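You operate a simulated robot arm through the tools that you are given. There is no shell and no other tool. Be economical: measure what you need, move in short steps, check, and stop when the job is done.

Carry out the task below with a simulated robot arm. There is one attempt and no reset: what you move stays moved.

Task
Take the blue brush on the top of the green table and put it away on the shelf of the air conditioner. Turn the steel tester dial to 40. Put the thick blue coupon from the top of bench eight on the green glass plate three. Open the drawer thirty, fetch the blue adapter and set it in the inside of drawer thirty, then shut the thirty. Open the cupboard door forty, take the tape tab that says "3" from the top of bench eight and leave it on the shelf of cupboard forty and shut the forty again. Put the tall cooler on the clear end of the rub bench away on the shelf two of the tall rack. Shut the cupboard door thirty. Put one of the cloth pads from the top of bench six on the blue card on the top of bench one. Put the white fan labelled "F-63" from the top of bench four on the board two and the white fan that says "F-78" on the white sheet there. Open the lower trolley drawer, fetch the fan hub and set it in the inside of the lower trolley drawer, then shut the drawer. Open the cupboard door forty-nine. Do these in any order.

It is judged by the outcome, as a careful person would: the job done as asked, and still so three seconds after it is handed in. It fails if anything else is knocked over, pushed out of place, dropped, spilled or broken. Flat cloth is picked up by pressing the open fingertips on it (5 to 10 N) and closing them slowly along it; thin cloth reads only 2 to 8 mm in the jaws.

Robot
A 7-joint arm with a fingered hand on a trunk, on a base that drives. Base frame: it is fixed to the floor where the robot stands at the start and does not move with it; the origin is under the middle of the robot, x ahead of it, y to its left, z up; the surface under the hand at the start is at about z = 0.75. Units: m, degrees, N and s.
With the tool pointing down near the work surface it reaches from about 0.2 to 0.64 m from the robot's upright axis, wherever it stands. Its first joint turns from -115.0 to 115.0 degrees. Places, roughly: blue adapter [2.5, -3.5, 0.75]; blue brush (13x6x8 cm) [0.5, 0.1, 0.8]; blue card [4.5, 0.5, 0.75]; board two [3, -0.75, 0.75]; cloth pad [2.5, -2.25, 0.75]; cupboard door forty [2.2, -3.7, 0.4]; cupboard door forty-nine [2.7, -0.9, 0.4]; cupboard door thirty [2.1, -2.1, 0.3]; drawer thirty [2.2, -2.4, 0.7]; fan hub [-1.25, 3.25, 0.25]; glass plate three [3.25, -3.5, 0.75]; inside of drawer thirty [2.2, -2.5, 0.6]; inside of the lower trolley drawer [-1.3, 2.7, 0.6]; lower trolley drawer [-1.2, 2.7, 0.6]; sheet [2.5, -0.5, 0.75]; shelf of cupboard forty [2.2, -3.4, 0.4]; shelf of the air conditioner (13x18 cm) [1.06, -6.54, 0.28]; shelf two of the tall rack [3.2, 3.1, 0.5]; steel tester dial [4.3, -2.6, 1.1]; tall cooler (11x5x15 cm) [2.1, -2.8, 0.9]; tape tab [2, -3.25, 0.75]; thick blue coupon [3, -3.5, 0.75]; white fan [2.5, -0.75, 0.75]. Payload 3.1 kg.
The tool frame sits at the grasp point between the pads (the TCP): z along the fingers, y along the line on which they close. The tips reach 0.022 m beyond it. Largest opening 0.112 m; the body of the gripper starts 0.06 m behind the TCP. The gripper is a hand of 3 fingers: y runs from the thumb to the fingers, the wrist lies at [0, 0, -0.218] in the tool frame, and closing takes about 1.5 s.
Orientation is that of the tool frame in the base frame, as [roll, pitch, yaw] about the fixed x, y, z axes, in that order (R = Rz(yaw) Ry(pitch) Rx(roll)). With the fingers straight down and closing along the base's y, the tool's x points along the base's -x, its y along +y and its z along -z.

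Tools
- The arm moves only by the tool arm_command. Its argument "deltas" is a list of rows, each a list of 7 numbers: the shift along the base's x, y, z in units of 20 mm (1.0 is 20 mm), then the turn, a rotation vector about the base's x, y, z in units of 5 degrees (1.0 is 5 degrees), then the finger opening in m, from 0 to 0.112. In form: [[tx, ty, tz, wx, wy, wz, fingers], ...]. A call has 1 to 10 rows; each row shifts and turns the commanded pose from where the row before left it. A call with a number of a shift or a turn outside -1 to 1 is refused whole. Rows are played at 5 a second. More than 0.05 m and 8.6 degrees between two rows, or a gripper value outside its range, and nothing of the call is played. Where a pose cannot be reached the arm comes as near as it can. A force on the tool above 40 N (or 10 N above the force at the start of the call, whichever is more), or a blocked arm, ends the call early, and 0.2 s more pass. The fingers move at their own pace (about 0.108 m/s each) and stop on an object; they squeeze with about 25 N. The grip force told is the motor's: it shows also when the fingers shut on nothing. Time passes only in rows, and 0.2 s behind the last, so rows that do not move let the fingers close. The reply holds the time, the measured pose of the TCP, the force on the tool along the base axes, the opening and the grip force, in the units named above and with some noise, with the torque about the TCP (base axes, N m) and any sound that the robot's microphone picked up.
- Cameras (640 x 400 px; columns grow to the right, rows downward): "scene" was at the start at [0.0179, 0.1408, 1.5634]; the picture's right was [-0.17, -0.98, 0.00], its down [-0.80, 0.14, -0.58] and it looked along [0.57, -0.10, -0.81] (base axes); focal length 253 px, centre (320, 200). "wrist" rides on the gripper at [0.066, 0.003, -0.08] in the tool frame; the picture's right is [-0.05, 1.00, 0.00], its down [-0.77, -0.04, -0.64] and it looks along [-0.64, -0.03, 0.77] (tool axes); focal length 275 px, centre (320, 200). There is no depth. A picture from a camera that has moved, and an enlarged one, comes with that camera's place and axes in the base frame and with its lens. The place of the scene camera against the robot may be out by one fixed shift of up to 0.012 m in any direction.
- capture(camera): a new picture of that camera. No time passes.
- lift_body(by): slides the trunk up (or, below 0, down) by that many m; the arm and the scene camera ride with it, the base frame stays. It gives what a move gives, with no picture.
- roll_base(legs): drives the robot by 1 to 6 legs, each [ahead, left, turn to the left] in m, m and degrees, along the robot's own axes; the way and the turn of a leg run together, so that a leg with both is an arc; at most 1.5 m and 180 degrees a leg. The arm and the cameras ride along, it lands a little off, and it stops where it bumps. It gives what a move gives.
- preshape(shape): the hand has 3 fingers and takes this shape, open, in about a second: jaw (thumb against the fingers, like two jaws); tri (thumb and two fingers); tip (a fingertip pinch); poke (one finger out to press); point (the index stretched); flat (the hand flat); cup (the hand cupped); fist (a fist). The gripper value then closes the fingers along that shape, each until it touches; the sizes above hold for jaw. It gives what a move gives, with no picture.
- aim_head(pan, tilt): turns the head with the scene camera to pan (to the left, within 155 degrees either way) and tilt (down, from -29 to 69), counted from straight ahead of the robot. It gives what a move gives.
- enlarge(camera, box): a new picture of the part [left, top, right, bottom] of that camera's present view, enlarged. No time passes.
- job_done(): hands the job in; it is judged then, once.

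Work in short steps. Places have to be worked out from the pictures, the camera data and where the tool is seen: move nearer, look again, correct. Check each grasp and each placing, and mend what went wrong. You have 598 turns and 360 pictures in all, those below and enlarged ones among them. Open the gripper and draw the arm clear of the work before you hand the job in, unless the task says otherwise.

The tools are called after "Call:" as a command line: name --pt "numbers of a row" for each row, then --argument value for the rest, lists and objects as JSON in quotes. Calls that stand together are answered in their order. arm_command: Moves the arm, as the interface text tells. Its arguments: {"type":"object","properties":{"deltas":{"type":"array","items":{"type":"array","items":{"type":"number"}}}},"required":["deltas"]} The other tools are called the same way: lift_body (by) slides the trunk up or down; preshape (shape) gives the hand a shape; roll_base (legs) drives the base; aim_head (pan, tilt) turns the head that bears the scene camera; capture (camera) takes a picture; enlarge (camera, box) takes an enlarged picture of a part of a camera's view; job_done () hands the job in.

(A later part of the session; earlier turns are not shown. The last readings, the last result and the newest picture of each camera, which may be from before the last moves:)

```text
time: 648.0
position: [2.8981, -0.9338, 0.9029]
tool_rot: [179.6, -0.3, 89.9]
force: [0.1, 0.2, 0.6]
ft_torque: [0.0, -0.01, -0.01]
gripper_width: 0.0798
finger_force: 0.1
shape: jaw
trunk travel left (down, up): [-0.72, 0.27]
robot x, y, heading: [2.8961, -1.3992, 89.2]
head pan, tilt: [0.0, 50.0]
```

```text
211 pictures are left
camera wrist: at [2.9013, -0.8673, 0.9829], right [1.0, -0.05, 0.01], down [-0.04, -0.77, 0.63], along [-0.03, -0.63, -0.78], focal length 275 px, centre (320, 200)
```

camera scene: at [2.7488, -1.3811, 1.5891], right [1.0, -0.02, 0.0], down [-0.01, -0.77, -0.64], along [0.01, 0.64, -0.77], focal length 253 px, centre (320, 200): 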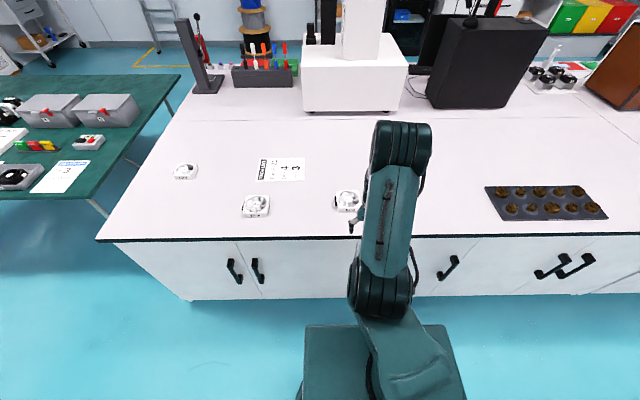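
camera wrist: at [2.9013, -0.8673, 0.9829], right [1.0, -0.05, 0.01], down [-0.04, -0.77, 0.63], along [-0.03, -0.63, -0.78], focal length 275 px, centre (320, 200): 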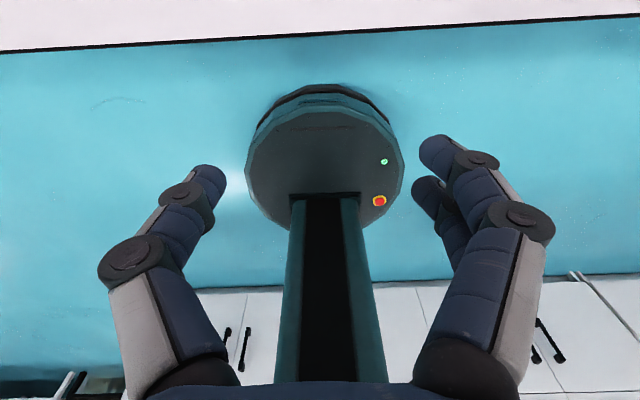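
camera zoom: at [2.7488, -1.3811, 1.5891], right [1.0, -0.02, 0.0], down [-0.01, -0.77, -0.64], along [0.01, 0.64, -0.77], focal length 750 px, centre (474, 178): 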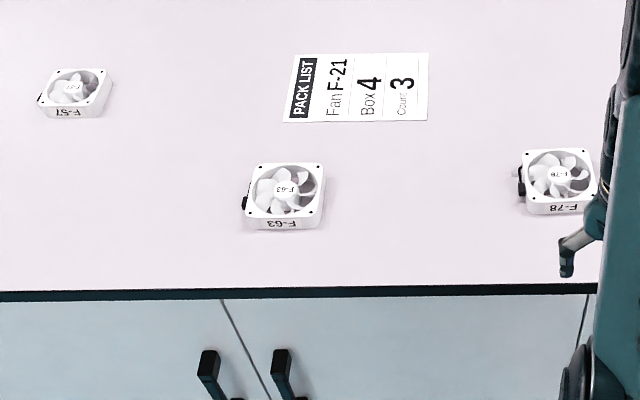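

F-78 ≈(2.871,−0.74), F-63 ≈(2.509,−0.757), pack-list sheet ≈(2.585,−0.543). Move in and turn the hand to close along y over F-78.

Call:
roll_base --legs '[[0.12, 0, 0.8]]'

Call:
arm_command --pt "-0.1 0 0.3 0 0 1 0.112" --pt "-0.1 0 0.3 0 0 1 0.112" --pt "-0.1 0 0.3 0 0 1 0.112" --pt "-0.1 0 0.3 0 0 1 0.112" --pt "-0.1 0 0.3 0 0 1 0.112" --pt "-0.1 0 0.3 0 0 1 0.112" --pt "-0.1 0 0 0 0 1 0.112" --pt "-0.1 0 0 0 0 1 0.112" --pt "-0.1 0 0 0 0 1 0.112" --pt "-0.1 0 0 0 0 1 0.112"

Call:
arm_command --pt "0 0.5 0 0 0 1 0.112" --pt "0 0.5 0 0 0 1 0.112" --pt "0 0.5 0 0 0 1 0.112" --pt "0 0.5 0 0 0 1 0.112" --pt "0 0.5 0 0 0 1 0.112" --pt "0 0.5 0 0 0 1 0.112" --pt "0 0 0 0 0 1 0.112" --pt "0 0 0 0 0 1 0.112"

Call:
capture --camera "wrist"

```text
time: 649.3
position: [2.8926, -0.813, 0.9019]
tool_rot: [179.6, -0.3, 90.7]
force: [0.9, 0.3, 0.4]
ft_torque: [-0.01, -0.01, 0.01]
gripper_width: 0.0795
finger_force: 0.1
shape: jaw
trunk travel left (down, up): [-0.72, 0.27]
robot x, y, heading: [2.8958, -1.2817, 90.1]
head pan, tilt: [0.0, 50.0]
```

```text
time: 651.5
position: [2.871, -0.8116, 0.939]
tool_rot: [179.6, -0.3, 140.9]
force: [-0.4, 0.4, 0.4]
ft_torque: [-0.01, 0.03, -0.04]
gripper_width: 0.1119
finger_force: 0.1
shape: jaw
trunk travel left (down, up): [-0.72, 0.27]
robot x, y, heading: [2.8993, -1.2787, 89.8]
head pan, tilt: [0.0, 50.0]
```

```text
time: 653.3
position: [2.8738, -0.7519, 0.9381]
tool_rot: [179.6, -0.3, -179.2]
force: [-0.1, 0.0, -0.3]
ft_torque: [0.01, 0.0, -0.02]
gripper_width: 0.1119
finger_force: 0.1
shape: jaw
trunk travel left (down, up): [-0.72, 0.27]
robot x, y, heading: [2.8952, -1.2831, 89.9]
head pan, tilt: [0.0, 50.0]
```

```text
210 pictures are left
camera wrist: at [2.8073, -0.7513, 1.0184], right [0.03, 1.0, 0.01], down [0.78, -0.03, 0.63], along [0.63, -0.02, -0.78], focal length 275 px, centre (320, 200)
```

wrist: 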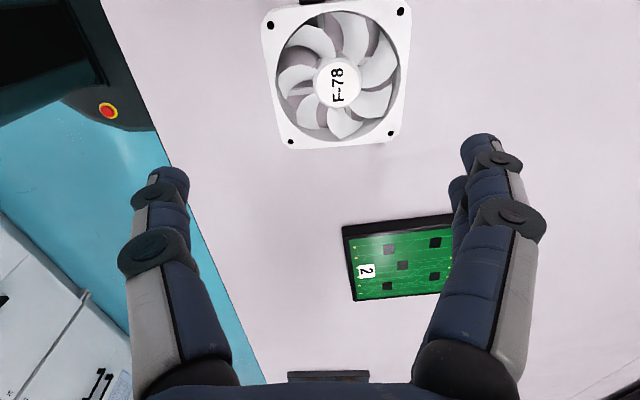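

F-78 centre ≈(2.863, −0.740), ~94 mm wide, rotated ~4°. Align and descend.

Call:
arm_command --pt "-0.5 0.6 0 0 0 0.8 0.112" --pt "0 0 -1 0 0 0 0.112" --pt "0 0 -1 0 0 0 0.112" --pt "0 0 -0.8 0 0 0 0.112"

Call:
capture --camera "wrist"

```text
time: 654.3
position: [2.863, -0.7404, 0.8824]
tool_rot: [179.6, -0.3, -175.3]
force: [0.4, 0.3, 0.2]
ft_torque: [0.0, 0.0, -0.03]
gripper_width: 0.112
finger_force: 0.0
shape: jaw
trunk travel left (down, up): [-0.72, 0.27]
robot x, y, heading: [2.8983, -1.2807, 90.0]
head pan, tilt: [0.0, 50.0]
```

```text
209 pictures are left
camera wrist: at [2.7974, -0.7439, 0.9624], right [-0.04, 1.0, 0.01], down [0.78, 0.02, 0.63], along [0.63, 0.03, -0.78], focal length 275 px, centre (320, 200)
```

wrist: 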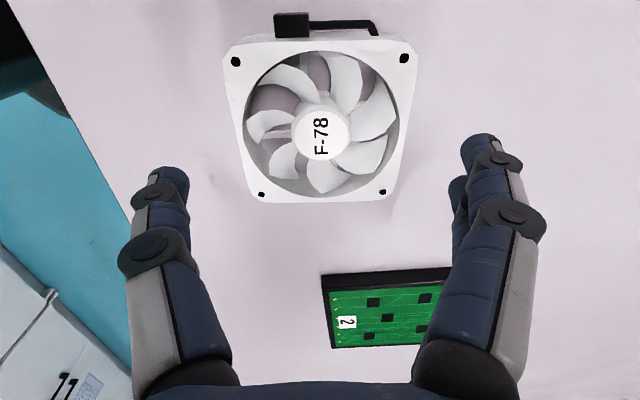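

Call:
arm_command --pt "0 0 -1 0 0 0 0.112" --pt "0 0 -1 0 0 0 0.112" --pt "0 0 -0.6 0 0 0 0.112" --pt "0 0 -0.3 0 0 0 0.112" --pt "0 0 0 0 0 0 0.09" --pt "0 0 0 0 0 0 0.07" --pt "0 0 0 0 0 0 0.07" --pt "0 0 0 0 0 0 0.07" --pt "0 0 0 0 0 0 0.07"

Call:
capture --camera "wrist"

```text
time: 656.3
position: [2.8638, -0.7411, 0.8249]
tool_rot: [179.6, -0.3, -175.3]
force: [0.1, 0.4, 0.2]
ft_torque: [-0.01, 0.0, -0.02]
gripper_width: 0.0875
finger_force: 25.1
shape: jaw
trunk travel left (down, up): [-0.72, 0.27]
robot x, y, heading: [2.9001, -1.286, 90.1]
head pan, tilt: [0.0, 50.0]
```

```text
208 pictures are left
camera wrist: at [2.7983, -0.7441, 0.9049], right [-0.04, 1.0, 0.01], down [0.78, 0.02, 0.63], along [0.63, 0.03, -0.78], focal length 275 px, centre (320, 200)
```

wrist: 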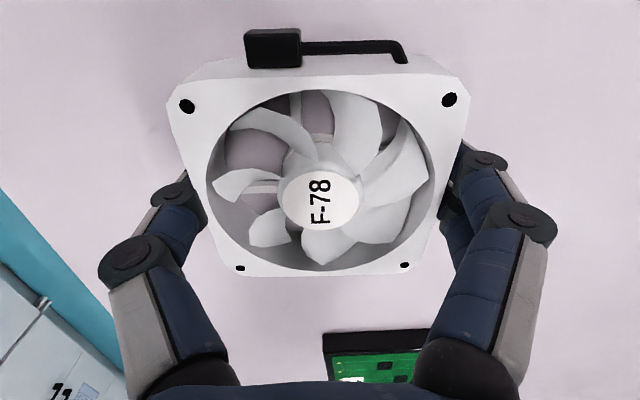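

F-78 gripped. Lift and shift the base left/closer to bring it over the pack-list sheet.

Call:
arm_command --pt "0 0 1 0 0 0 0.07" --pt "0 0 1 0 0 0 0.07" --pt "0 0 1 0 0 0 0.07" --pt "0 0 1 0 0 0 0.07"

Call:
roll_base --legs '[[0.04, 0.29, 0]]'

Call:
arm_command --pt "0 1 0 0 0 -0.5 0.07" --pt "0 1 0 0 0 -0.5 0.07" --pt "0 1 0 0 0 0 0.07" --pt "0 1 0 0 0 0 0.07" --pt "0 1 0 0 0 0 0.07" --pt "0 1 0 0 0 0 0.07" --pt "0 0.5 0 0 0 0 0.07"

Call:
capture --camera "wrist"

```text
time: 657.3
position: [2.8643, -0.7397, 0.9039]
tool_rot: [179.6, -0.4, -175.4]
force: [-0.1, 0.1, -0.8]
ft_torque: [0.0, 0.02, 0.0]
gripper_width: 0.0873
finger_force: 25.0
shape: jaw
trunk travel left (down, up): [-0.72, 0.27]
robot x, y, heading: [2.8967, -1.278, 90.0]
head pan, tilt: [0.0, 50.0]
```

```text
time: 659.3
position: [2.5791, -0.6995, 0.9047]
tool_rot: [179.6, -0.3, -175.2]
force: [0.2, -0.4, 0.1]
ft_torque: [0.04, -0.03, -0.01]
gripper_width: 0.0877
finger_force: 24.7
shape: jaw
trunk travel left (down, up): [-0.72, 0.27]
robot x, y, heading: [2.6111, -1.2465, 89.9]
head pan, tilt: [0.0, 50.0]
```

```text
time: 660.9
position: [2.5805, -0.578, 0.9038]
tool_rot: [179.7, -0.3, 179.8]
force: [-0.6, 0.2, -1.1]
ft_torque: [-0.01, 0.0, 0.0]
gripper_width: 0.0875
finger_force: 24.9
shape: jaw
out of reach, approached as far as the arm can: row 7
trunk travel left (down, up): [-0.72, 0.27]
robot x, y, heading: [2.6134, -1.2424, 90.0]
head pan, tilt: [0.0, 50.0]
```

```text
207 pictures are left
camera wrist: at [2.5151, -0.5761, 0.9841], right [0.05, 1.0, 0.01], down [0.77, -0.04, 0.63], along [0.63, -0.03, -0.78], focal length 275 px, centre (320, 200)
```

wrist: 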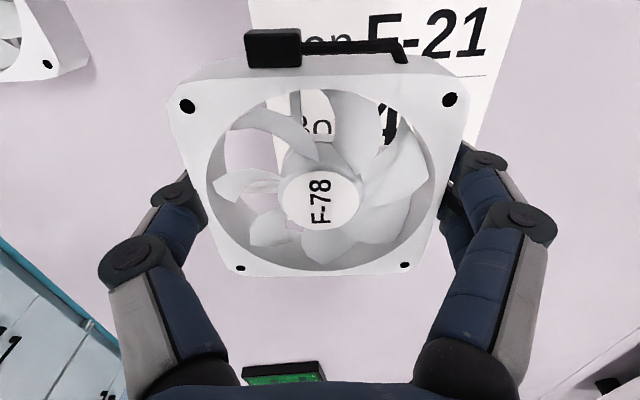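

Reached y=−0.578; I'd like ~3 cm more. Check base clearance to the cabinet by looking down.

Call:
aim_head --pan 30 --tilt 69

Call:
capture --camera "scene"

```text
time: 661.8
position: [2.5812, -0.5786, 0.9039]
tool_rot: [179.7, -0.2, 179.7]
force: [0.8, 0.9, -1.4]
ft_torque: [0.02, 0.02, -0.02]
gripper_width: 0.0874
finger_force: 25.4
shape: jaw
trunk travel left (down, up): [-0.72, 0.27]
robot x, y, heading: [2.6129, -1.2402, 90.1]
head pan, tilt: [30.0, 68.8]
```

```text
206 pictures are left
camera scene: at [2.4375, -1.2521, 1.5672], right [0.87, 0.5, 0.0], down [0.46, -0.81, -0.36], along [-0.18, 0.31, -0.93], focal length 253 px, centre (320, 200)
```

scene: 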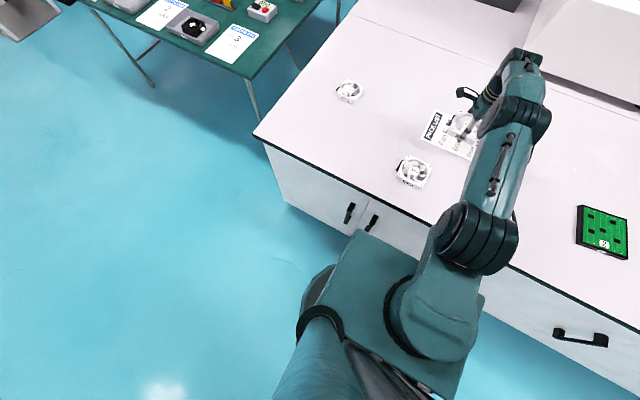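

Base disc radius ≈0.26 m, so there is room. Drive 3 cm ahead, then lower with the trunk.

Call:
roll_base --legs '[[0.03, 0, 0]]'

Call:
lift_body --by -0.06

Call:
capture --camera "wrist"

```text
time: 662.7
position: [2.5808, -0.5485, 0.9037]
tool_rot: [179.5, -0.4, 179.8]
force: [-1.2, -0.4, 0.2]
ft_torque: [0.03, 0.01, 0.0]
gripper_width: 0.0871
finger_force: 25.2
shape: jaw
trunk travel left (down, up): [-0.72, 0.27]
robot x, y, heading: [2.6099, -1.2134, 89.8]
head pan, tilt: [30.0, 68.8]
```

```text
time: 663.7
position: [2.5811, -0.5492, 0.8444]
tool_rot: [179.6, -0.4, 179.8]
force: [-0.5, -0.6, -1.9]
ft_torque: [-0.01, 0.0, 0.0]
gripper_width: 0.0875
finger_force: 25.0
shape: jaw
trunk travel left (down, up): [-0.66, 0.33]
robot x, y, heading: [2.6129, -1.2141, 89.9]
head pan, tilt: [30.0, 68.8]
```

```text
205 pictures are left
camera wrist: at [2.5147, -0.546, 0.9242], right [0.05, 1.0, 0.01], down [0.77, -0.04, 0.63], along [0.63, -0.03, -0.78], focal length 275 px, centre (320, 200)
```

wrist: 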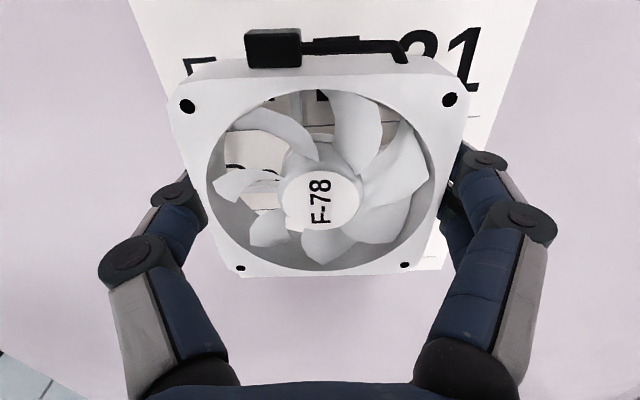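

Call:
lift_body --by -0.017

Call:
lift_body --by -0.003

```text
time: 664.3
position: [2.579, -0.5475, 0.8277]
tool_rot: [179.6, -0.4, 179.8]
force: [0.2, 0.0, -1.3]
ft_torque: [0.02, 0.0, 0.01]
gripper_width: 0.0876
finger_force: 25.2
shape: jaw
trunk travel left (down, up): [-0.643, 0.347]
robot x, y, heading: [2.6116, -1.209, 90.1]
head pan, tilt: [30.0, 68.8]
```

```text
time: 664.8
position: [2.5805, -0.5497, 0.8257]
tool_rot: [179.4, -0.4, 179.7]
force: [0.5, 0.7, 10.6]
ft_torque: [-0.08, -0.01, -0.02]
gripper_width: 0.0878
finger_force: 25.0
shape: jaw
trunk travel left (down, up): [-0.64, 0.35]
robot x, y, heading: [2.6118, -1.2169, 90.5]
head pan, tilt: [30.0, 68.8]
```

Touching. Open and rise via trunk.

Call:
arm_command --pt "0 0 0 0 0 0 0.1" --pt "0 0 0 0 0 0 0.11" --pt "0 0 0 0 0 0 0.112" --pt "0 0 0 0 0 0 0.112"

Call:
lift_body --by 0.09

Call:
capture --camera "wrist"

```text
time: 665.8
position: [2.5813, -0.5479, 0.8245]
tool_rot: [179.6, -0.3, 179.8]
force: [0.2, 0.5, 1.1]
ft_torque: [-0.03, 0.01, 0.01]
gripper_width: 0.1116
finger_force: 0.1
shape: jaw
trunk travel left (down, up): [-0.64, 0.35]
robot x, y, heading: [2.6164, -1.2103, 90.1]
head pan, tilt: [30.0, 68.8]
```

```text
time: 667.1
position: [2.5799, -0.5493, 0.9147]
tool_rot: [179.6, -0.4, 179.8]
force: [-0.3, 0.7, -0.3]
ft_torque: [-0.01, -0.02, 0.01]
gripper_width: 0.1118
finger_force: 0.1
shape: jaw
trunk travel left (down, up): [-0.73, 0.26]
robot x, y, heading: [2.6141, -1.2113, 90.2]
head pan, tilt: [30.0, 68.8]
```

```text
204 pictures are left
camera wrist: at [2.5146, -0.546, 0.9942], right [0.05, 1.0, 0.01], down [0.77, -0.04, 0.63], along [0.63, -0.03, -0.78], focal length 275 px, centre (320, 200)
```

wrist: 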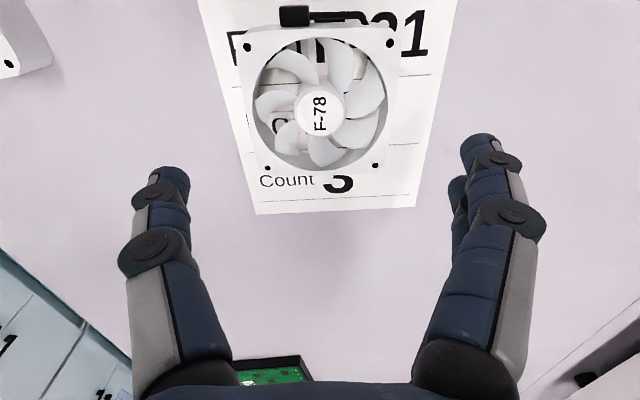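

F-78 is on the sheet. Now F-63 at ≈(2.509, −0.757).

Call:
arm_command --pt "-0.35 -1 0.2 0 0 0 0.112" --pt "-0.35 -1 0 0 0 0 0.112" --pt "-0.35 -1 0 0 0 0 0.112" --pt "-0.35 -1 0 0 0 0 0.112" --pt "-0.35 -1 0 0 0 0 0.112" --pt "-0.35 -1 0 0 0 0 0.112" --pt "-0.35 -1 0 0 0 0 0.112" --pt "-0.35 -1 0 0 0 0 0.112" --pt "-0.35 -1 0 0 0 0 0.112" --pt "-0.35 -1 0 0 0 0 0.112"

Call:
capture --camera "wrist"

```text
time: 669.3
position: [2.5089, -0.75, 0.9174]
tool_rot: [179.6, -0.3, 179.9]
force: [-0.5, -1.0, -0.5]
ft_torque: [-0.01, 0.01, 0.03]
gripper_width: 0.112
finger_force: 0.0
shape: jaw
trunk travel left (down, up): [-0.73, 0.26]
robot x, y, heading: [2.6128, -1.2085, 90.1]
head pan, tilt: [30.0, 68.8]
```

```text
203 pictures are left
camera wrist: at [2.4435, -0.7478, 0.9981], right [0.05, 1.0, 0.01], down [0.77, -0.04, 0.63], along [0.63, -0.03, -0.78], focal length 275 px, centre (320, 200)
```

wrist: 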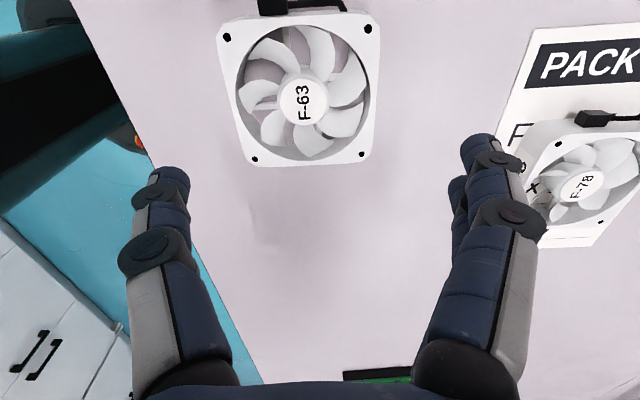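

Call:
arm_command --pt "-0.2 -0.58 0 0 0 0 0.112" --pt "0 0 -1 0 0 0 0.112" --pt "0 0 -1 0 0 0 0.112" --pt "0 0 -1 0 0 0 0.112" --pt "0 0 -1 0 0 0 0.112" --pt "0 0 -0.65 0 0 0 0.112" --pt "0 0 0 0 0 0 0.09" --pt "0 0 0 0 0 0 0.07" --pt "0 0 0 0 0 0 0.07" --pt "0 0 0 0 0 0 0.07"

Call:
arm_command --pt "0 0 1 0 0 0 0.07" --pt "0 0 1 0 0 0 0.07" --pt "0 0 1 0 0 0 0.07" --pt "0 0 1 0 0 0 0.07" --pt "0 0 1 0 0 0 0.07"

Call:
capture --camera "wrist"

```text
time: 671.5
position: [2.5066, -0.76, 0.8262]
tool_rot: [179.6, -0.3, 179.8]
force: [0.3, 0.7, -0.4]
ft_torque: [0.02, 0.02, -0.04]
gripper_width: 0.0876
finger_force: 25.4
shape: jaw
trunk travel left (down, up): [-0.73, 0.26]
robot x, y, heading: [2.6128, -1.2101, 89.9]
head pan, tilt: [30.0, 68.8]
```

```text
time: 672.7
position: [2.5067, -0.7614, 0.9262]
tool_rot: [179.6, -0.3, 179.7]
force: [0.0, 0.7, -1.5]
ft_torque: [-0.01, 0.0, 0.0]
gripper_width: 0.0876
finger_force: 25.0
shape: jaw
trunk travel left (down, up): [-0.73, 0.26]
robot x, y, heading: [2.6118, -1.2107, 90.1]
head pan, tilt: [30.0, 68.8]
```

```text
202 pictures are left
camera wrist: at [2.4406, -0.7587, 1.006], right [0.05, 1.0, 0.01], down [0.77, -0.04, 0.63], along [0.63, -0.03, -0.78], focal length 275 px, centre (320, 200)
```

wrist: 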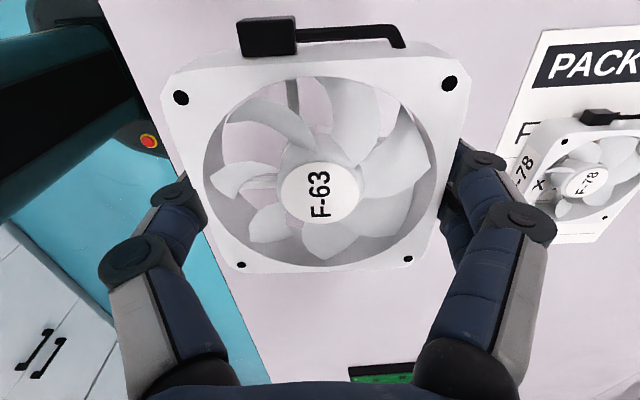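

F-63 held. Drive right so that board two (centre ≈(3.10, −0.655)) is in reach.

Call:
roll_base --legs '[[-0.05, 0, 0], [0, -0.5, 0]]'

Call:
capture --camera "wrist"

```text
time: 676.1
position: [3.0027, -0.8111, 0.9263]
tool_rot: [179.5, -0.3, 179.6]
force: [1.0, 0.2, -0.8]
ft_torque: [0.01, 0.02, 0.01]
gripper_width: 0.0873
finger_force: 24.7
shape: jaw
trunk travel left (down, up): [-0.73, 0.26]
robot x, y, heading: [3.106, -1.2603, 90.0]
head pan, tilt: [30.0, 68.8]
```

```text
201 pictures are left
camera wrist: at [2.9367, -0.8086, 1.0056], right [0.05, 1.0, 0.01], down [0.77, -0.05, 0.63], along [0.63, -0.03, -0.78], focal length 275 px, centre (320, 200)
```

wrist: 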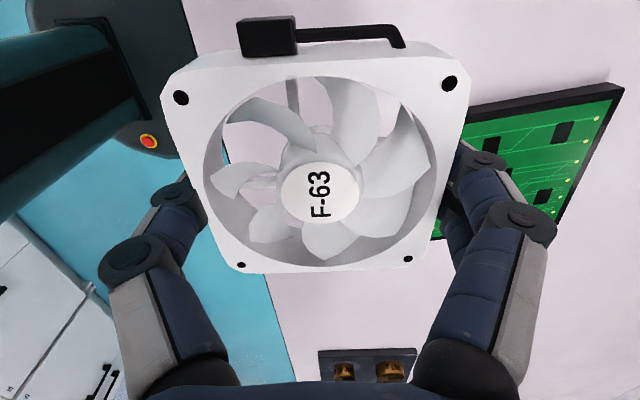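

Call:
arm_command --pt "0.6 0.97 0 0 0 0 0.07" --pt "0.6 0.97 0 0 0 0 0.07" --pt "0.6 0.97 0 0 0 0 0.07" --pt "0.6 0.97 0 0 0 0 0.07" --pt "0.6 0.97 0 0 0 0 0.07" --pt "0.6 0.97 0 0 0 0 0.07" --pt "0.6 0.97 0 0 0 0 0.07" --pt "0.6 0.97 0 0 0 0 0.07"

Call:
capture --camera "wrist"

Call:
capture --camera "scene"

```text
time: 677.9
position: [3.0986, -0.6545, 0.9259]
tool_rot: [179.6, -0.4, 179.5]
force: [-0.3, 0.5, -2.2]
ft_torque: [-0.01, -0.02, 0.02]
gripper_width: 0.0879
finger_force: 25.1
shape: jaw
trunk travel left (down, up): [-0.73, 0.26]
robot x, y, heading: [3.1038, -1.2642, 89.8]
head pan, tilt: [30.0, 68.8]
```

```text
200 pictures are left
camera wrist: at [3.0334, -0.6524, 1.0056], right [0.05, 1.0, 0.01], down [0.77, -0.05, 0.63], along [0.63, -0.03, -0.78], focal length 275 px, centre (320, 200)
```

wrist: 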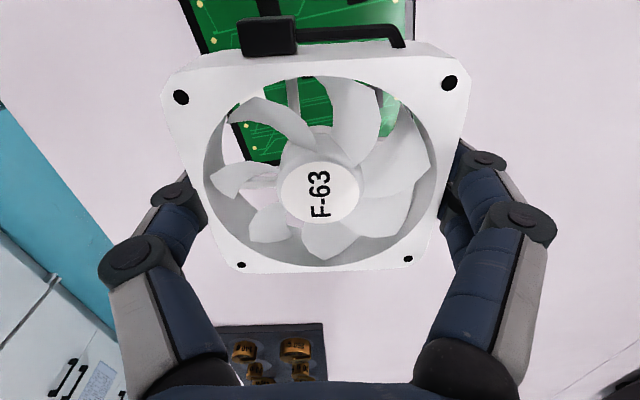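

```text
199 pictures are left
camera scene: at [2.9321, -1.2721, 1.5772], right [0.87, 0.5, 0.0], down [0.46, -0.81, -0.36], along [-0.18, 0.31, -0.93], focal length 253 px, centre (320, 200)
```

scene: 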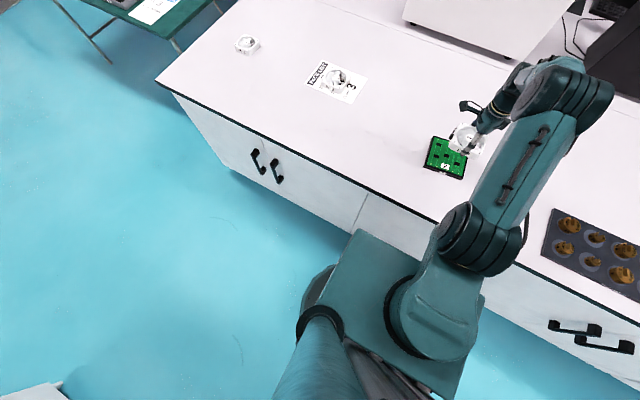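

Shift (−12, −9) mm to the board centre and lower to contact.

Call:
arm_command --pt "-0.6 -0.45 -1 0 0 0 0.07" --pt "0 0 -1 0 0 0 0.07" --pt "0 0 -1 0 0 0 0.07" --pt "0 0 -0.6 0 0 0 0.07" --pt "0 0 -0.25 0 0 0 0.07" --pt "0 0 -0.2 0 0 0 0.07" --pt "0 0 -0.2 0 0 0 0.07" --pt "0 0 -0.2 0 0 0 0.07" --pt "0 0 -0.2 0 0 0 0.07" --pt "0 0 -0.2 0 0 0 0.07"

Call:
capture --camera "wrist"

```text
time: 680.0
position: [3.0845, -0.6648, 0.8388]
tool_rot: [178.8, -0.4, 179.6]
force: [-0.9, -6.3, 29.4]
ft_torque: [-0.24, 0.02, -0.01]
gripper_width: 0.0852
finger_force: 25.5
shape: jaw
trunk travel left (down, up): [-0.73, 0.26]
robot x, y, heading: [3.1037, -1.2602, 90.1]
head pan, tilt: [30.0, 68.8]
stopped in row 10: the force on the tool passed its limit at 46 N (the readings are from after the stop); the commanded pose is now the measured one
```

```text
198 pictures are left
camera wrist: at [3.0195, -0.6623, 0.918], right [0.06, 1.0, 0.02], down [0.77, -0.06, 0.63], along [0.63, -0.02, -0.78], focal length 275 px, centre (320, 200)
```

wrist: 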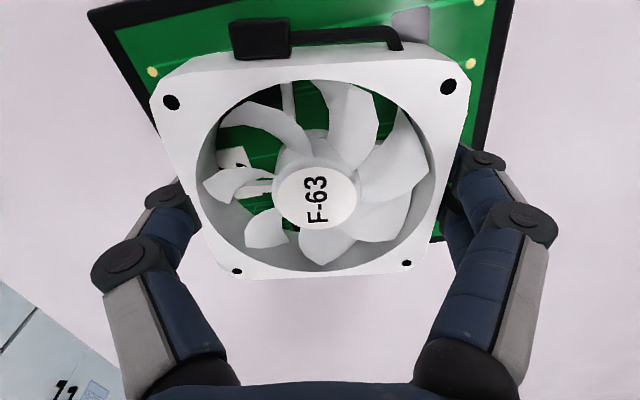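

Fan is on board two, well centred. Release and rise.

Call:
arm_command --pt "0 0 0.12 0 0 0 0.09" --pt "0 0 0 0 0 0 0.1" --pt "0 0 0 0 0 0 0.112" --pt "0 0 0 0 0 0 0.112" --pt "0 0 1 0 0 0 0.112" --pt "0 0 1 0 0 0 0.112" --pt "0 0 1 0 0 0 0.112" --pt "0 0 1 0 0 0 0.112"

Call:
capture --camera "wrist"

```text
time: 681.8
position: [3.0855, -0.662, 0.9174]
tool_rot: [179.0, -0.4, 179.5]
force: [0.0, -0.2, -1.1]
ft_torque: [-0.01, -0.01, -0.03]
gripper_width: 0.1118
finger_force: 0.0
shape: jaw
trunk travel left (down, up): [-0.73, 0.26]
robot x, y, heading: [3.1028, -1.2615, 89.9]
head pan, tilt: [30.0, 68.8]
```

```text
197 pictures are left
camera wrist: at [3.0201, -0.6608, 0.9968], right [0.05, 1.0, 0.01], down [0.77, -0.05, 0.63], along [0.63, -0.02, -0.78], focal length 275 px, centre (320, 200)
```

wrist: 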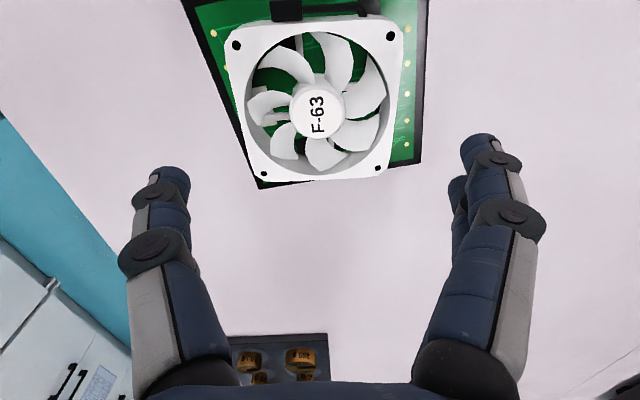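

Both fans are placed. Now door forty-nine: back off to the west side of it and look at the doors.

Call:
roll_base --legs '[[-0.34, 0, 0], [0, 0.95, 0]]'

Call:
aim_head --pan -30 --tilt 45

Call:
capture --camera "scene"

```text
time: 688.5
position: [2.1272, -0.9987, 0.9172]
tool_rot: [179.2, -0.2, -179.9]
force: [-0.5, 0.0, -0.2]
ft_torque: [-0.04, 0.0, -0.02]
gripper_width: 0.112
finger_force: 0.1
shape: jaw
trunk travel left (down, up): [-0.73, 0.26]
robot x, y, heading: [2.1543, -1.5967, 90.5]
head pan, tilt: [30.0, 68.8]
```

```text
time: 689.9
position: [2.1275, -0.9983, 0.9176]
tool_rot: [179.1, -0.4, -179.8]
force: [0.4, 0.7, 0.7]
ft_torque: [0.0, 0.02, 0.04]
gripper_width: 0.112
finger_force: 0.0
shape: jaw
trunk travel left (down, up): [-0.73, 0.26]
robot x, y, heading: [2.153, -1.6034, 90.4]
head pan, tilt: [-30.0, 45.0]
```

```text
196 pictures are left
camera scene: at [2.0484, -1.5887, 1.606], right [0.87, -0.49, 0.0], down [-0.35, -0.62, -0.71], along [0.35, 0.61, -0.71], focal length 253 px, centre (320, 200)
```

scene: 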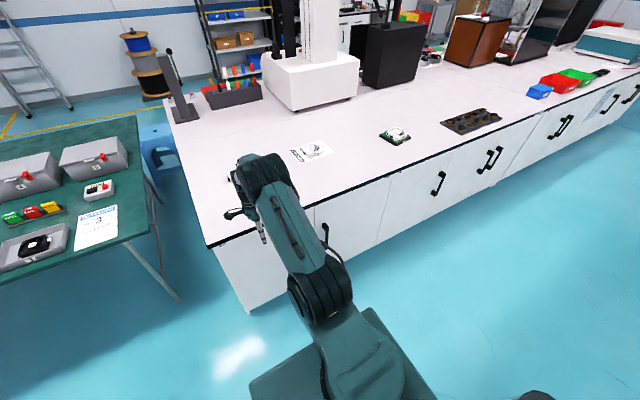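

Call:
enlarge --camera "scene" --box '[290, 150, 450, 250]'

```text
4.00 times, centred on (370, 200) of scene
camera zoom: at [2.0484, -1.5887, 1.606], right [0.87, -0.49, 0.0], down [-0.35, -0.62, -0.71], along [0.35, 0.61, -0.71], focal length 1013 px, centre (120, 200)
```

zoom: 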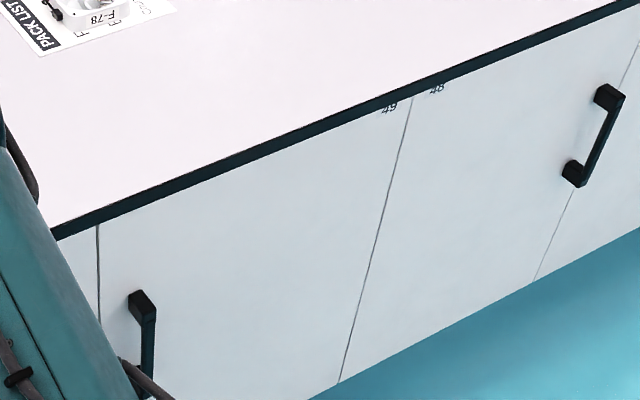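

Door 49 confirmed (handle at its left, hinge on the right at x≈2.84). Reorient the hand to horizontal pointing +y.

Call:
arm_command --pt "0 -0.5 0 0 0 -1 0.08" --pt "0 -0.5 0 0 0 -1 0.08" --pt "0 -0.5 0 0 0 -1 0.08" --pt "0 -0.5 0 0 0 -1 0.08" --pt "0 -0.5 0 0 0 -1 0.08" --pt "0 -0.5 0 0 0 -1 0.08" --pt "0 0 0 0 0 -1 0.08" --pt "0 0 0 0 0 -1 0.08" --pt "0 0 0 0 0 -1 0.08" --pt "0 0 0 0 0 -1 0.08"

Call:
arm_command --pt "0 0 0 0 0 -1 0.08" --pt "0 0 0 0 0 -1 0.08" --pt "0 0 0 0 0 -1 0.08" --pt "0 0 0 0 0 -1 0.08" --pt "0 0 0 0 0 -1 0.08" --pt "0 0 0 0 0 -1 0.08" --pt "0 0 0 0 0 -1 0.08" --pt "0 0 0 0 0 -1 0.08" --pt "0 0 0 1 0 0 0.08" --pt "0 0 0 1 0 0 0.08"

Call:
arm_command --pt "0 0 0 1 0 0 0.08" --pt "0 0 0 1 0 0 0.08" --pt "0 0 0 1 0 0 0.08" --pt "0 0 0 1 0 0 0.08" --pt "0 0 0 1 0 0 0.08" --pt "0 0 0 1 0 0 0.08" --pt "0 0 0 1 0 0 0.08" --pt "0 0 0 1 0 0 0.08" --pt "0 0 0 1 0 0 0.08" --pt "0 0 0 1 0 0 0.08"

Call:
arm_command --pt "0 0 0 1 0 0 0.08" --pt "0 0 0 1 0 0 0.08" --pt "0 0 0 1 0 0 0.08" --pt "0 0 0 1 0 0 0.08" --pt "0 0 0 1 0 0 0.08" --pt "0 0 0 1 0 0 0.08"

Call:
lift_body --by -0.35

Call:
capture --camera "wrist"

```text
time: 692.0
position: [2.1278, -1.0587, 0.9157]
tool_rot: [179.2, -0.4, 130.0]
force: [0.2, 0.3, -0.5]
ft_torque: [-0.02, 0.02, -0.02]
gripper_width: 0.08
finger_force: 0.0
shape: jaw
trunk travel left (down, up): [-0.73, 0.26]
robot x, y, heading: [2.1591, -1.5973, 90.3]
head pan, tilt: [-30.0, 45.0]
```

```text
time: 694.2
position: [2.1273, -1.0578, 0.9167]
tool_rot: [179.1, -10.5, 90.1]
force: [1.5, 1.3, 0.8]
ft_torque: [-0.03, -0.01, -0.02]
gripper_width: 0.0803
finger_force: 0.1
shape: jaw
trunk travel left (down, up): [-0.73, 0.26]
robot x, y, heading: [2.1565, -1.5972, 90.4]
head pan, tilt: [-30.0, 45.0]
```

```text
time: 696.5
position: [2.1283, -1.0574, 0.9163]
tool_rot: [178.9, -60.3, 90.3]
force: [-0.3, 0.6, 0.6]
ft_torque: [-0.01, 0.03, -0.03]
gripper_width: 0.0802
finger_force: 0.1
shape: jaw
trunk travel left (down, up): [-0.73, 0.26]
robot x, y, heading: [2.155, -1.6009, 90.2]
head pan, tilt: [-30.0, 45.0]
```

```text
time: 697.9
position: [2.1266, -1.0583, 0.9164]
tool_rot: [20.2, -89.5, -111.1]
force: [0.7, 0.3, -0.4]
ft_torque: [-0.02, 0.02, -0.01]
gripper_width: 0.0804
finger_force: 0.2
shape: jaw
trunk travel left (down, up): [-0.73, 0.26]
robot x, y, heading: [2.1541, -1.5995, 90.3]
head pan, tilt: [-30.0, 45.0]
```

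```text
time: 701.3
position: [2.1278, -1.0593, 0.5672]
tool_rot: [19.1, -89.6, -110.0]
force: [0.5, -0.5, 0.0]
ft_torque: [0.01, 0.0, -0.01]
gripper_width: 0.0802
finger_force: 0.0
shape: jaw
trunk travel left (down, up): [-0.38, 0.61]
robot x, y, heading: [2.1564, -1.5986, 90.4]
head pan, tilt: [-30.0, 45.0]
```

```text
194 pictures are left
camera wrist: at [2.1297, -1.14, 0.6312], right [1.0, -0.02, -0.04], down [-0.04, -0.63, -0.78], along [-0.02, 0.78, -0.63], focal length 275 px, centre (320, 200)
```

wrist: 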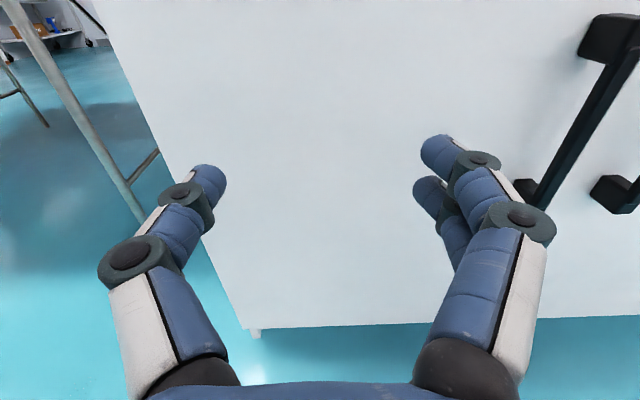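

Door 49 handle at x≈2.42, z 0.45–0.6. Move the hand in front of it.

Call:
arm_command --pt "1 0 -0.2 0 0 0 0.05" --pt "1 0 -0.2 0 0 0 0.05" --pt "1 0 -0.2 0 0 0 0.05" --pt "1 0 -0.2 0 0 0 0.05" --pt "1 0 -0.2 0 0 0 0.05" --pt "1 0 -0.2 0 0 0 0.05" --pt "1 0 -0.2 0 0 0 0.05" --pt "1 0 -0.2 0 0 0 0.05" --pt "1 0 -0.2 0 0 0 0.05" --pt "1 0 -0.2 0 0 0 0.05"

Call:
arm_command --pt "1 0 0 0 0 0 0.05" --pt "1 0 0 0 0 0 0.05" --pt "1 0 0 0 0 0 0.05" --pt "1 0 0 0 0 0 0.05" --pt "0.6 0 0 0 0 0 0.05"

Call:
capture --camera "wrist"

```text
time: 703.5
position: [2.3281, -1.0581, 0.5273]
tool_rot: [19.9, -89.6, -110.7]
force: [-0.6, -0.6, -0.2]
ft_torque: [0.02, 0.01, -0.01]
gripper_width: 0.0504
finger_force: 0.1
shape: jaw
trunk travel left (down, up): [-0.38, 0.61]
robot x, y, heading: [2.1531, -1.5981, 90.5]
head pan, tilt: [-30.0, 45.0]
```

```text
time: 704.7
position: [2.4191, -1.0575, 0.5271]
tool_rot: [17.7, -89.6, -108.7]
force: [0.8, 0.0, 0.2]
ft_torque: [-0.01, -0.01, -0.01]
gripper_width: 0.0504
finger_force: 0.1
shape: jaw
trunk travel left (down, up): [-0.38, 0.61]
robot x, y, heading: [2.1579, -1.598, 90.1]
head pan, tilt: [-30.0, 45.0]
```

```text
193 pictures are left
camera wrist: at [2.4216, -1.1396, 0.5917], right [1.0, -0.02, -0.04], down [-0.04, -0.63, -0.77], along [-0.02, 0.78, -0.63], focal length 275 px, centre (320, 200)
```

wrist: 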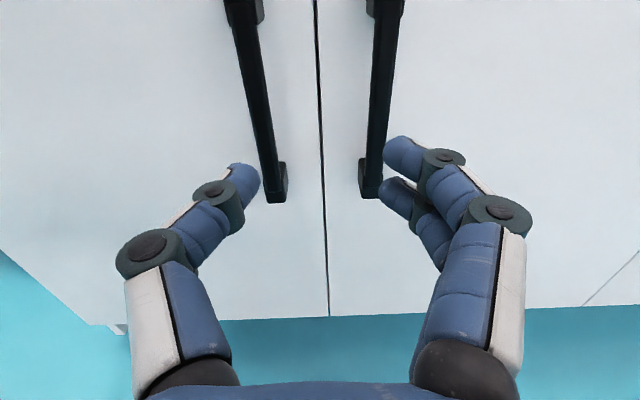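

Call:
arm_command --pt "1 0.4 -0.1 0 0 0 0.05" --pt "1 0.6 0 0 0 0 0.05" --pt "0.1 1 0 0 0 0 0.05" --pt "0 1 0 0 0 0 0.05" --pt "0 1 0 0 0 0 0.05"

Call:
capture --camera "wrist"

```text
time: 705.9
position: [2.4616, -0.9798, 0.5248]
tool_rot: [16.5, -89.6, -107.5]
force: [-0.3, -0.1, -0.4]
ft_torque: [0.0, 0.0, 0.02]
gripper_width: 0.0507
finger_force: 0.0
shape: jaw
trunk travel left (down, up): [-0.38, 0.61]
robot x, y, heading: [2.1556, -1.5989, 90.5]
head pan, tilt: [-30.0, 45.0]
```

```text
192 pictures are left
camera wrist: at [2.464, -1.0607, 0.5899], right [1.0, -0.02, -0.04], down [-0.04, -0.63, -0.78], along [-0.02, 0.78, -0.63], focal length 275 px, centre (320, 200)
```

wrist: 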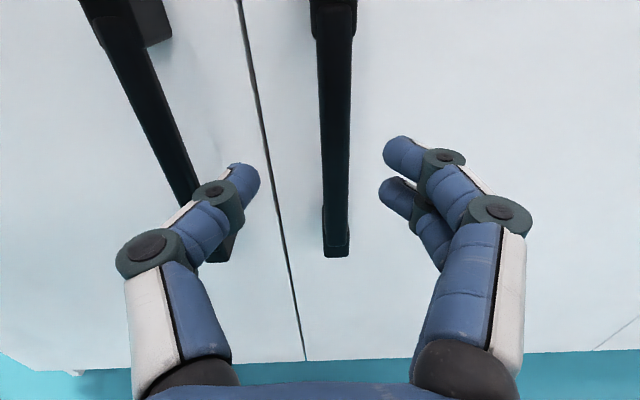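

Advance 46 mm and grip the handle.

Call:
arm_command --pt "0.3 1 0 0 0 0 0.05" --pt "0 1 0 0 0 0 0.05" --pt "0 0.35 0 0 0 0 0.05" --pt "0 0 0 0 0 0 0.02" --pt "0 0 0 0 0 0 0.0" --pt "0 0 0 0 0 0 0.0" --pt "0 0 0 0 0 0 0.0" --pt "0 0 0 0 0 0 0.0"

Call:
capture --camera "wrist"

```text
time: 707.7
position: [2.4706, -0.9319, 0.5244]
tool_rot: [15.9, -89.6, -106.9]
force: [0.6, -0.8, -0.5]
ft_torque: [0.03, 0.02, -0.05]
gripper_width: 0.0063
finger_force: 25.7
shape: jaw
trunk travel left (down, up): [-0.38, 0.61]
robot x, y, heading: [2.1587, -1.5982, 90.2]
head pan, tilt: [-30.0, 45.0]
```

```text
191 pictures are left
camera wrist: at [2.4713, -1.0142, 0.5891], right [1.0, -0.02, -0.04], down [-0.04, -0.63, -0.78], along [-0.02, 0.78, -0.63], focal length 275 px, centre (320, 200)
```

wrist: 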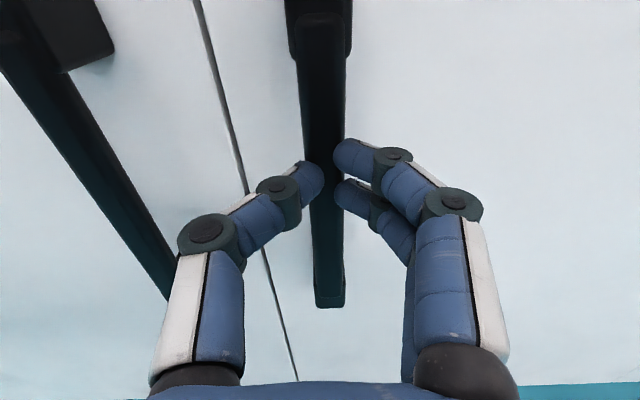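

Gripped. Pull along the arc around the hinge (x≈2.84).

Call:
arm_command --pt "0.116 -0.988 0 0 0 0.4 0" --pt "0.168 -0.981 0 0 0 0.4 0" --pt "0.219 -0.971 0 0 0 0.4 0" --pt "0.269 -0.958 0 0 0 0.4 0" --pt "0.319 -0.943 0 0 0 0.4 0" --pt "0.368 -0.925 0 0 0 0.4 0"

Call:
capture --camera "wrist"

```text
time: 709.1
position: [2.4979, -1.0461, 0.5233]
tool_rot: [16.5, -89.6, -95.4]
force: [10.9, 4.3, 1.1]
ft_torque: [0.06, 0.0, -0.38]
gripper_width: 0.0046
finger_force: 24.6
shape: jaw
trunk travel left (down, up): [-0.38, 0.61]
robot x, y, heading: [2.1566, -1.5971, 90.2]
head pan, tilt: [-30.0, 45.0]
```

```text
190 pictures are left
camera wrist: at [2.5161, -1.1246, 0.589], right [0.98, 0.19, -0.04], down [0.09, -0.63, -0.78], along [-0.18, 0.76, -0.63], focal length 275 px, centre (320, 200)
```

wrist: 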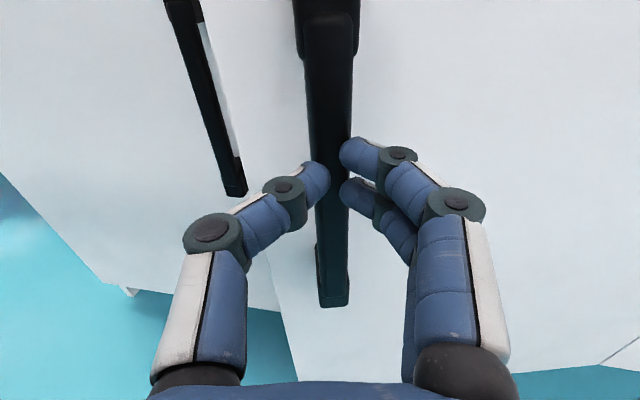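

Holding well. Continue the pull.

Call:
arm_command --pt "0.416 -0.904 0 0 0 0.6 0" --pt "0.463 -0.881 0 0 0 0.6 0" --pt "0.508 -0.855 0 0 0 0.6 0" --pt "0.552 -0.827 0 0 0 0.6 0" --pt "0.595 -0.797 0 0 0 0.6 0" --pt "0.636 -0.765 0 0 0 0.6 0"

Call:
capture --camera "wrist"

```text
time: 710.5
position: [2.5343, -1.1616, 0.5345]
tool_rot: [12.2, -89.6, -73.1]
force: [-1.1, -0.3, -0.5]
ft_torque: [0.0, 0.02, 0.02]
gripper_width: 0.0006
finger_force: 24.6
shape: jaw
out of reach, approached as far as the arm can: row 5, 6
trunk travel left (down, up): [-0.38, 0.61]
robot x, y, heading: [2.1549, -1.5971, 90.3]
head pan, tilt: [-30.0, 45.0]
```

```text
189 pictures are left
camera wrist: at [2.5757, -1.2312, 0.5988], right [0.87, 0.49, -0.05], down [0.28, -0.57, -0.78], along [-0.4, 0.66, -0.63], focal length 275 px, centre (320, 200)
```

wrist: 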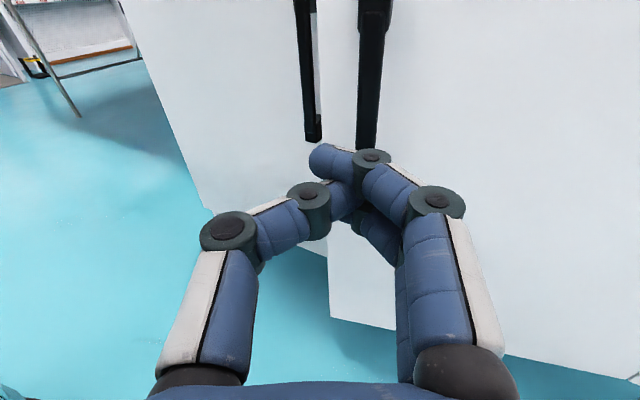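

The door is ~14° open. Now push from behind: turn the hand to point ~30°, drop below handle height and insert at the free edge.

Call:
arm_command --pt "-0.8 0 0 0 0 -1 0" --pt "-0.8 0 0 0 0 -1 0" --pt "-0.8 0 0 0 0 -1 0" --pt "-0.8 0 0 0 0 -1 0" --pt "-0.8 0 0 0 0 -1 0" --pt "-0.8 0 0 0 0 -1 0" --pt "-0.8 0 0 0 0 -1 0" --pt "-0.8 0 0 0 0 -1 0" --pt "-0.8 0 0 0 0 -1 0" --pt "-0.8 0 0 0 0 -1 0"

Call:
arm_command --pt "0 0 0 0 0 -1 0" --pt "0 0 0 0 0 -1 0" --pt "0 0 0 0 0 -1 0" --pt "0 0 0 0 0 -1 0" --pt "0 0 0 0 0 -1 0" --pt "0 0 0 0 0 -1 0" --pt "0 0 0 0 0 -1 0"

Call:
lift_body --by -0.17

Call:
capture --camera "wrist"

Call:
capture --camera "scene"

```text
time: 712.7
position: [2.3743, -1.1613, 0.5319]
tool_rot: [23.7, -89.6, -134.6]
force: [-0.2, -0.4, 0.4]
ft_torque: [-0.01, -0.03, 0.01]
gripper_width: 0.0005
finger_force: 25.5
shape: jaw
trunk travel left (down, up): [-0.38, 0.61]
robot x, y, heading: [2.1574, -1.5979, 90.5]
head pan, tilt: [-30.0, 45.0]
```

```text
time: 714.3
position: [2.3748, -1.1605, 0.5335]
tool_rot: [12.8, -89.5, -158.8]
force: [0.3, 0.0, 0.2]
ft_torque: [-0.02, 0.0, -0.01]
gripper_width: 0.0008
finger_force: 25.7
shape: jaw
trunk travel left (down, up): [-0.38, 0.61]
robot x, y, heading: [2.1531, -1.6026, 90.6]
head pan, tilt: [-30.0, 45.0]
```

```text
time: 716.2
position: [2.3758, -1.1596, 0.3625]
tool_rot: [18.8, -89.7, -164.7]
force: [0.1, 0.0, -0.6]
ft_torque: [0.05, 0.0, -0.06]
gripper_width: 0.0007
finger_force: 24.9
shape: jaw
trunk travel left (down, up): [-0.21, 0.78]
robot x, y, heading: [2.1546, -1.5996, 90.1]
head pan, tilt: [-30.0, 45.0]
```

```text
188 pictures are left
camera wrist: at [2.3094, -1.2089, 0.4275], right [0.56, -0.83, -0.04], down [-0.54, -0.33, -0.78], along [0.63, 0.46, -0.63], focal length 275 px, centre (320, 200)
```

wrist: 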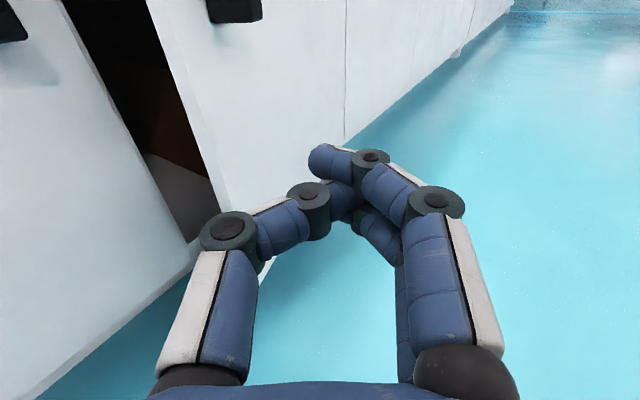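

```text
187 pictures are left
camera scene: at [2.0485, -1.5889, 1.086], right [0.87, -0.49, 0.0], down [-0.35, -0.61, -0.71], along [0.35, 0.61, -0.71], focal length 253 px, centre (320, 200)
```

scene: 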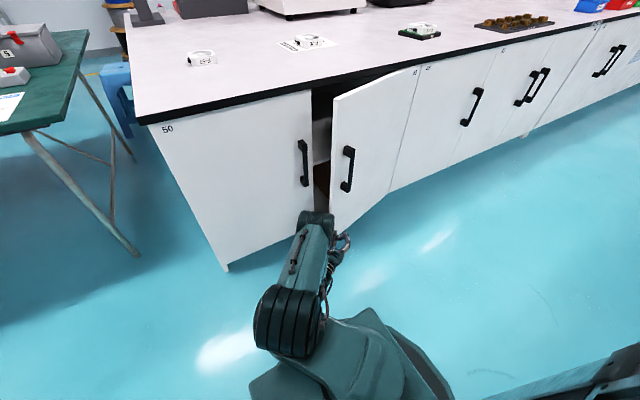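

Gap visible. Move to the gap, insert, check.

Call:
arm_command --pt "0 0.97 0 0 0 0 0" --pt "0 0.97 0 0 0 0 0" --pt "0 0.97 0 0 0 0 0" --pt "0 0.97 0 0 0 0 0" --pt "0 0.97 0 0 0 0 0" --pt "0 0.97 0 0 0 0 0" --pt "0 0.97 0 0 0 0 0" --pt "0 0.97 0 0 0 0 0" --pt "0 0.97 0 0 0 0 0" --pt "0 0.97 0 0 0 0 0"

Call:
capture --camera "wrist"

```text
time: 718.4
position: [2.3765, -0.9671, 0.3631]
tool_rot: [20.6, -89.6, -166.4]
force: [0.0, -0.3, 0.9]
ft_torque: [-0.03, 0.01, -0.02]
gripper_width: 0.0005
finger_force: 25.1
shape: jaw
trunk travel left (down, up): [-0.21, 0.78]
robot x, y, heading: [2.1539, -1.5998, 90.4]
head pan, tilt: [-30.0, 45.0]
```

```text
186 pictures are left
camera wrist: at [2.3104, -1.0146, 0.4277], right [0.56, -0.83, -0.04], down [-0.54, -0.33, -0.78], along [0.63, 0.46, -0.63], focal length 275 px, centre (320, 200)
```

wrist: 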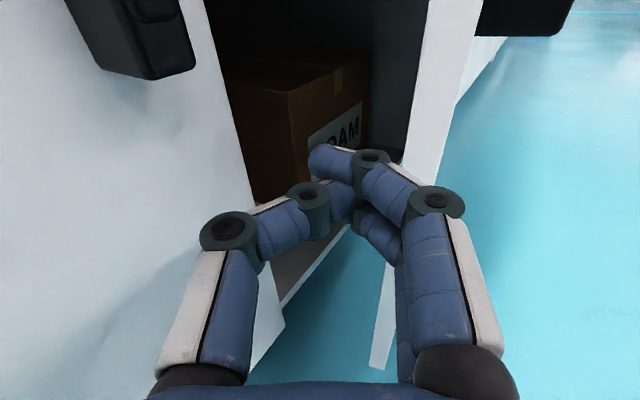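

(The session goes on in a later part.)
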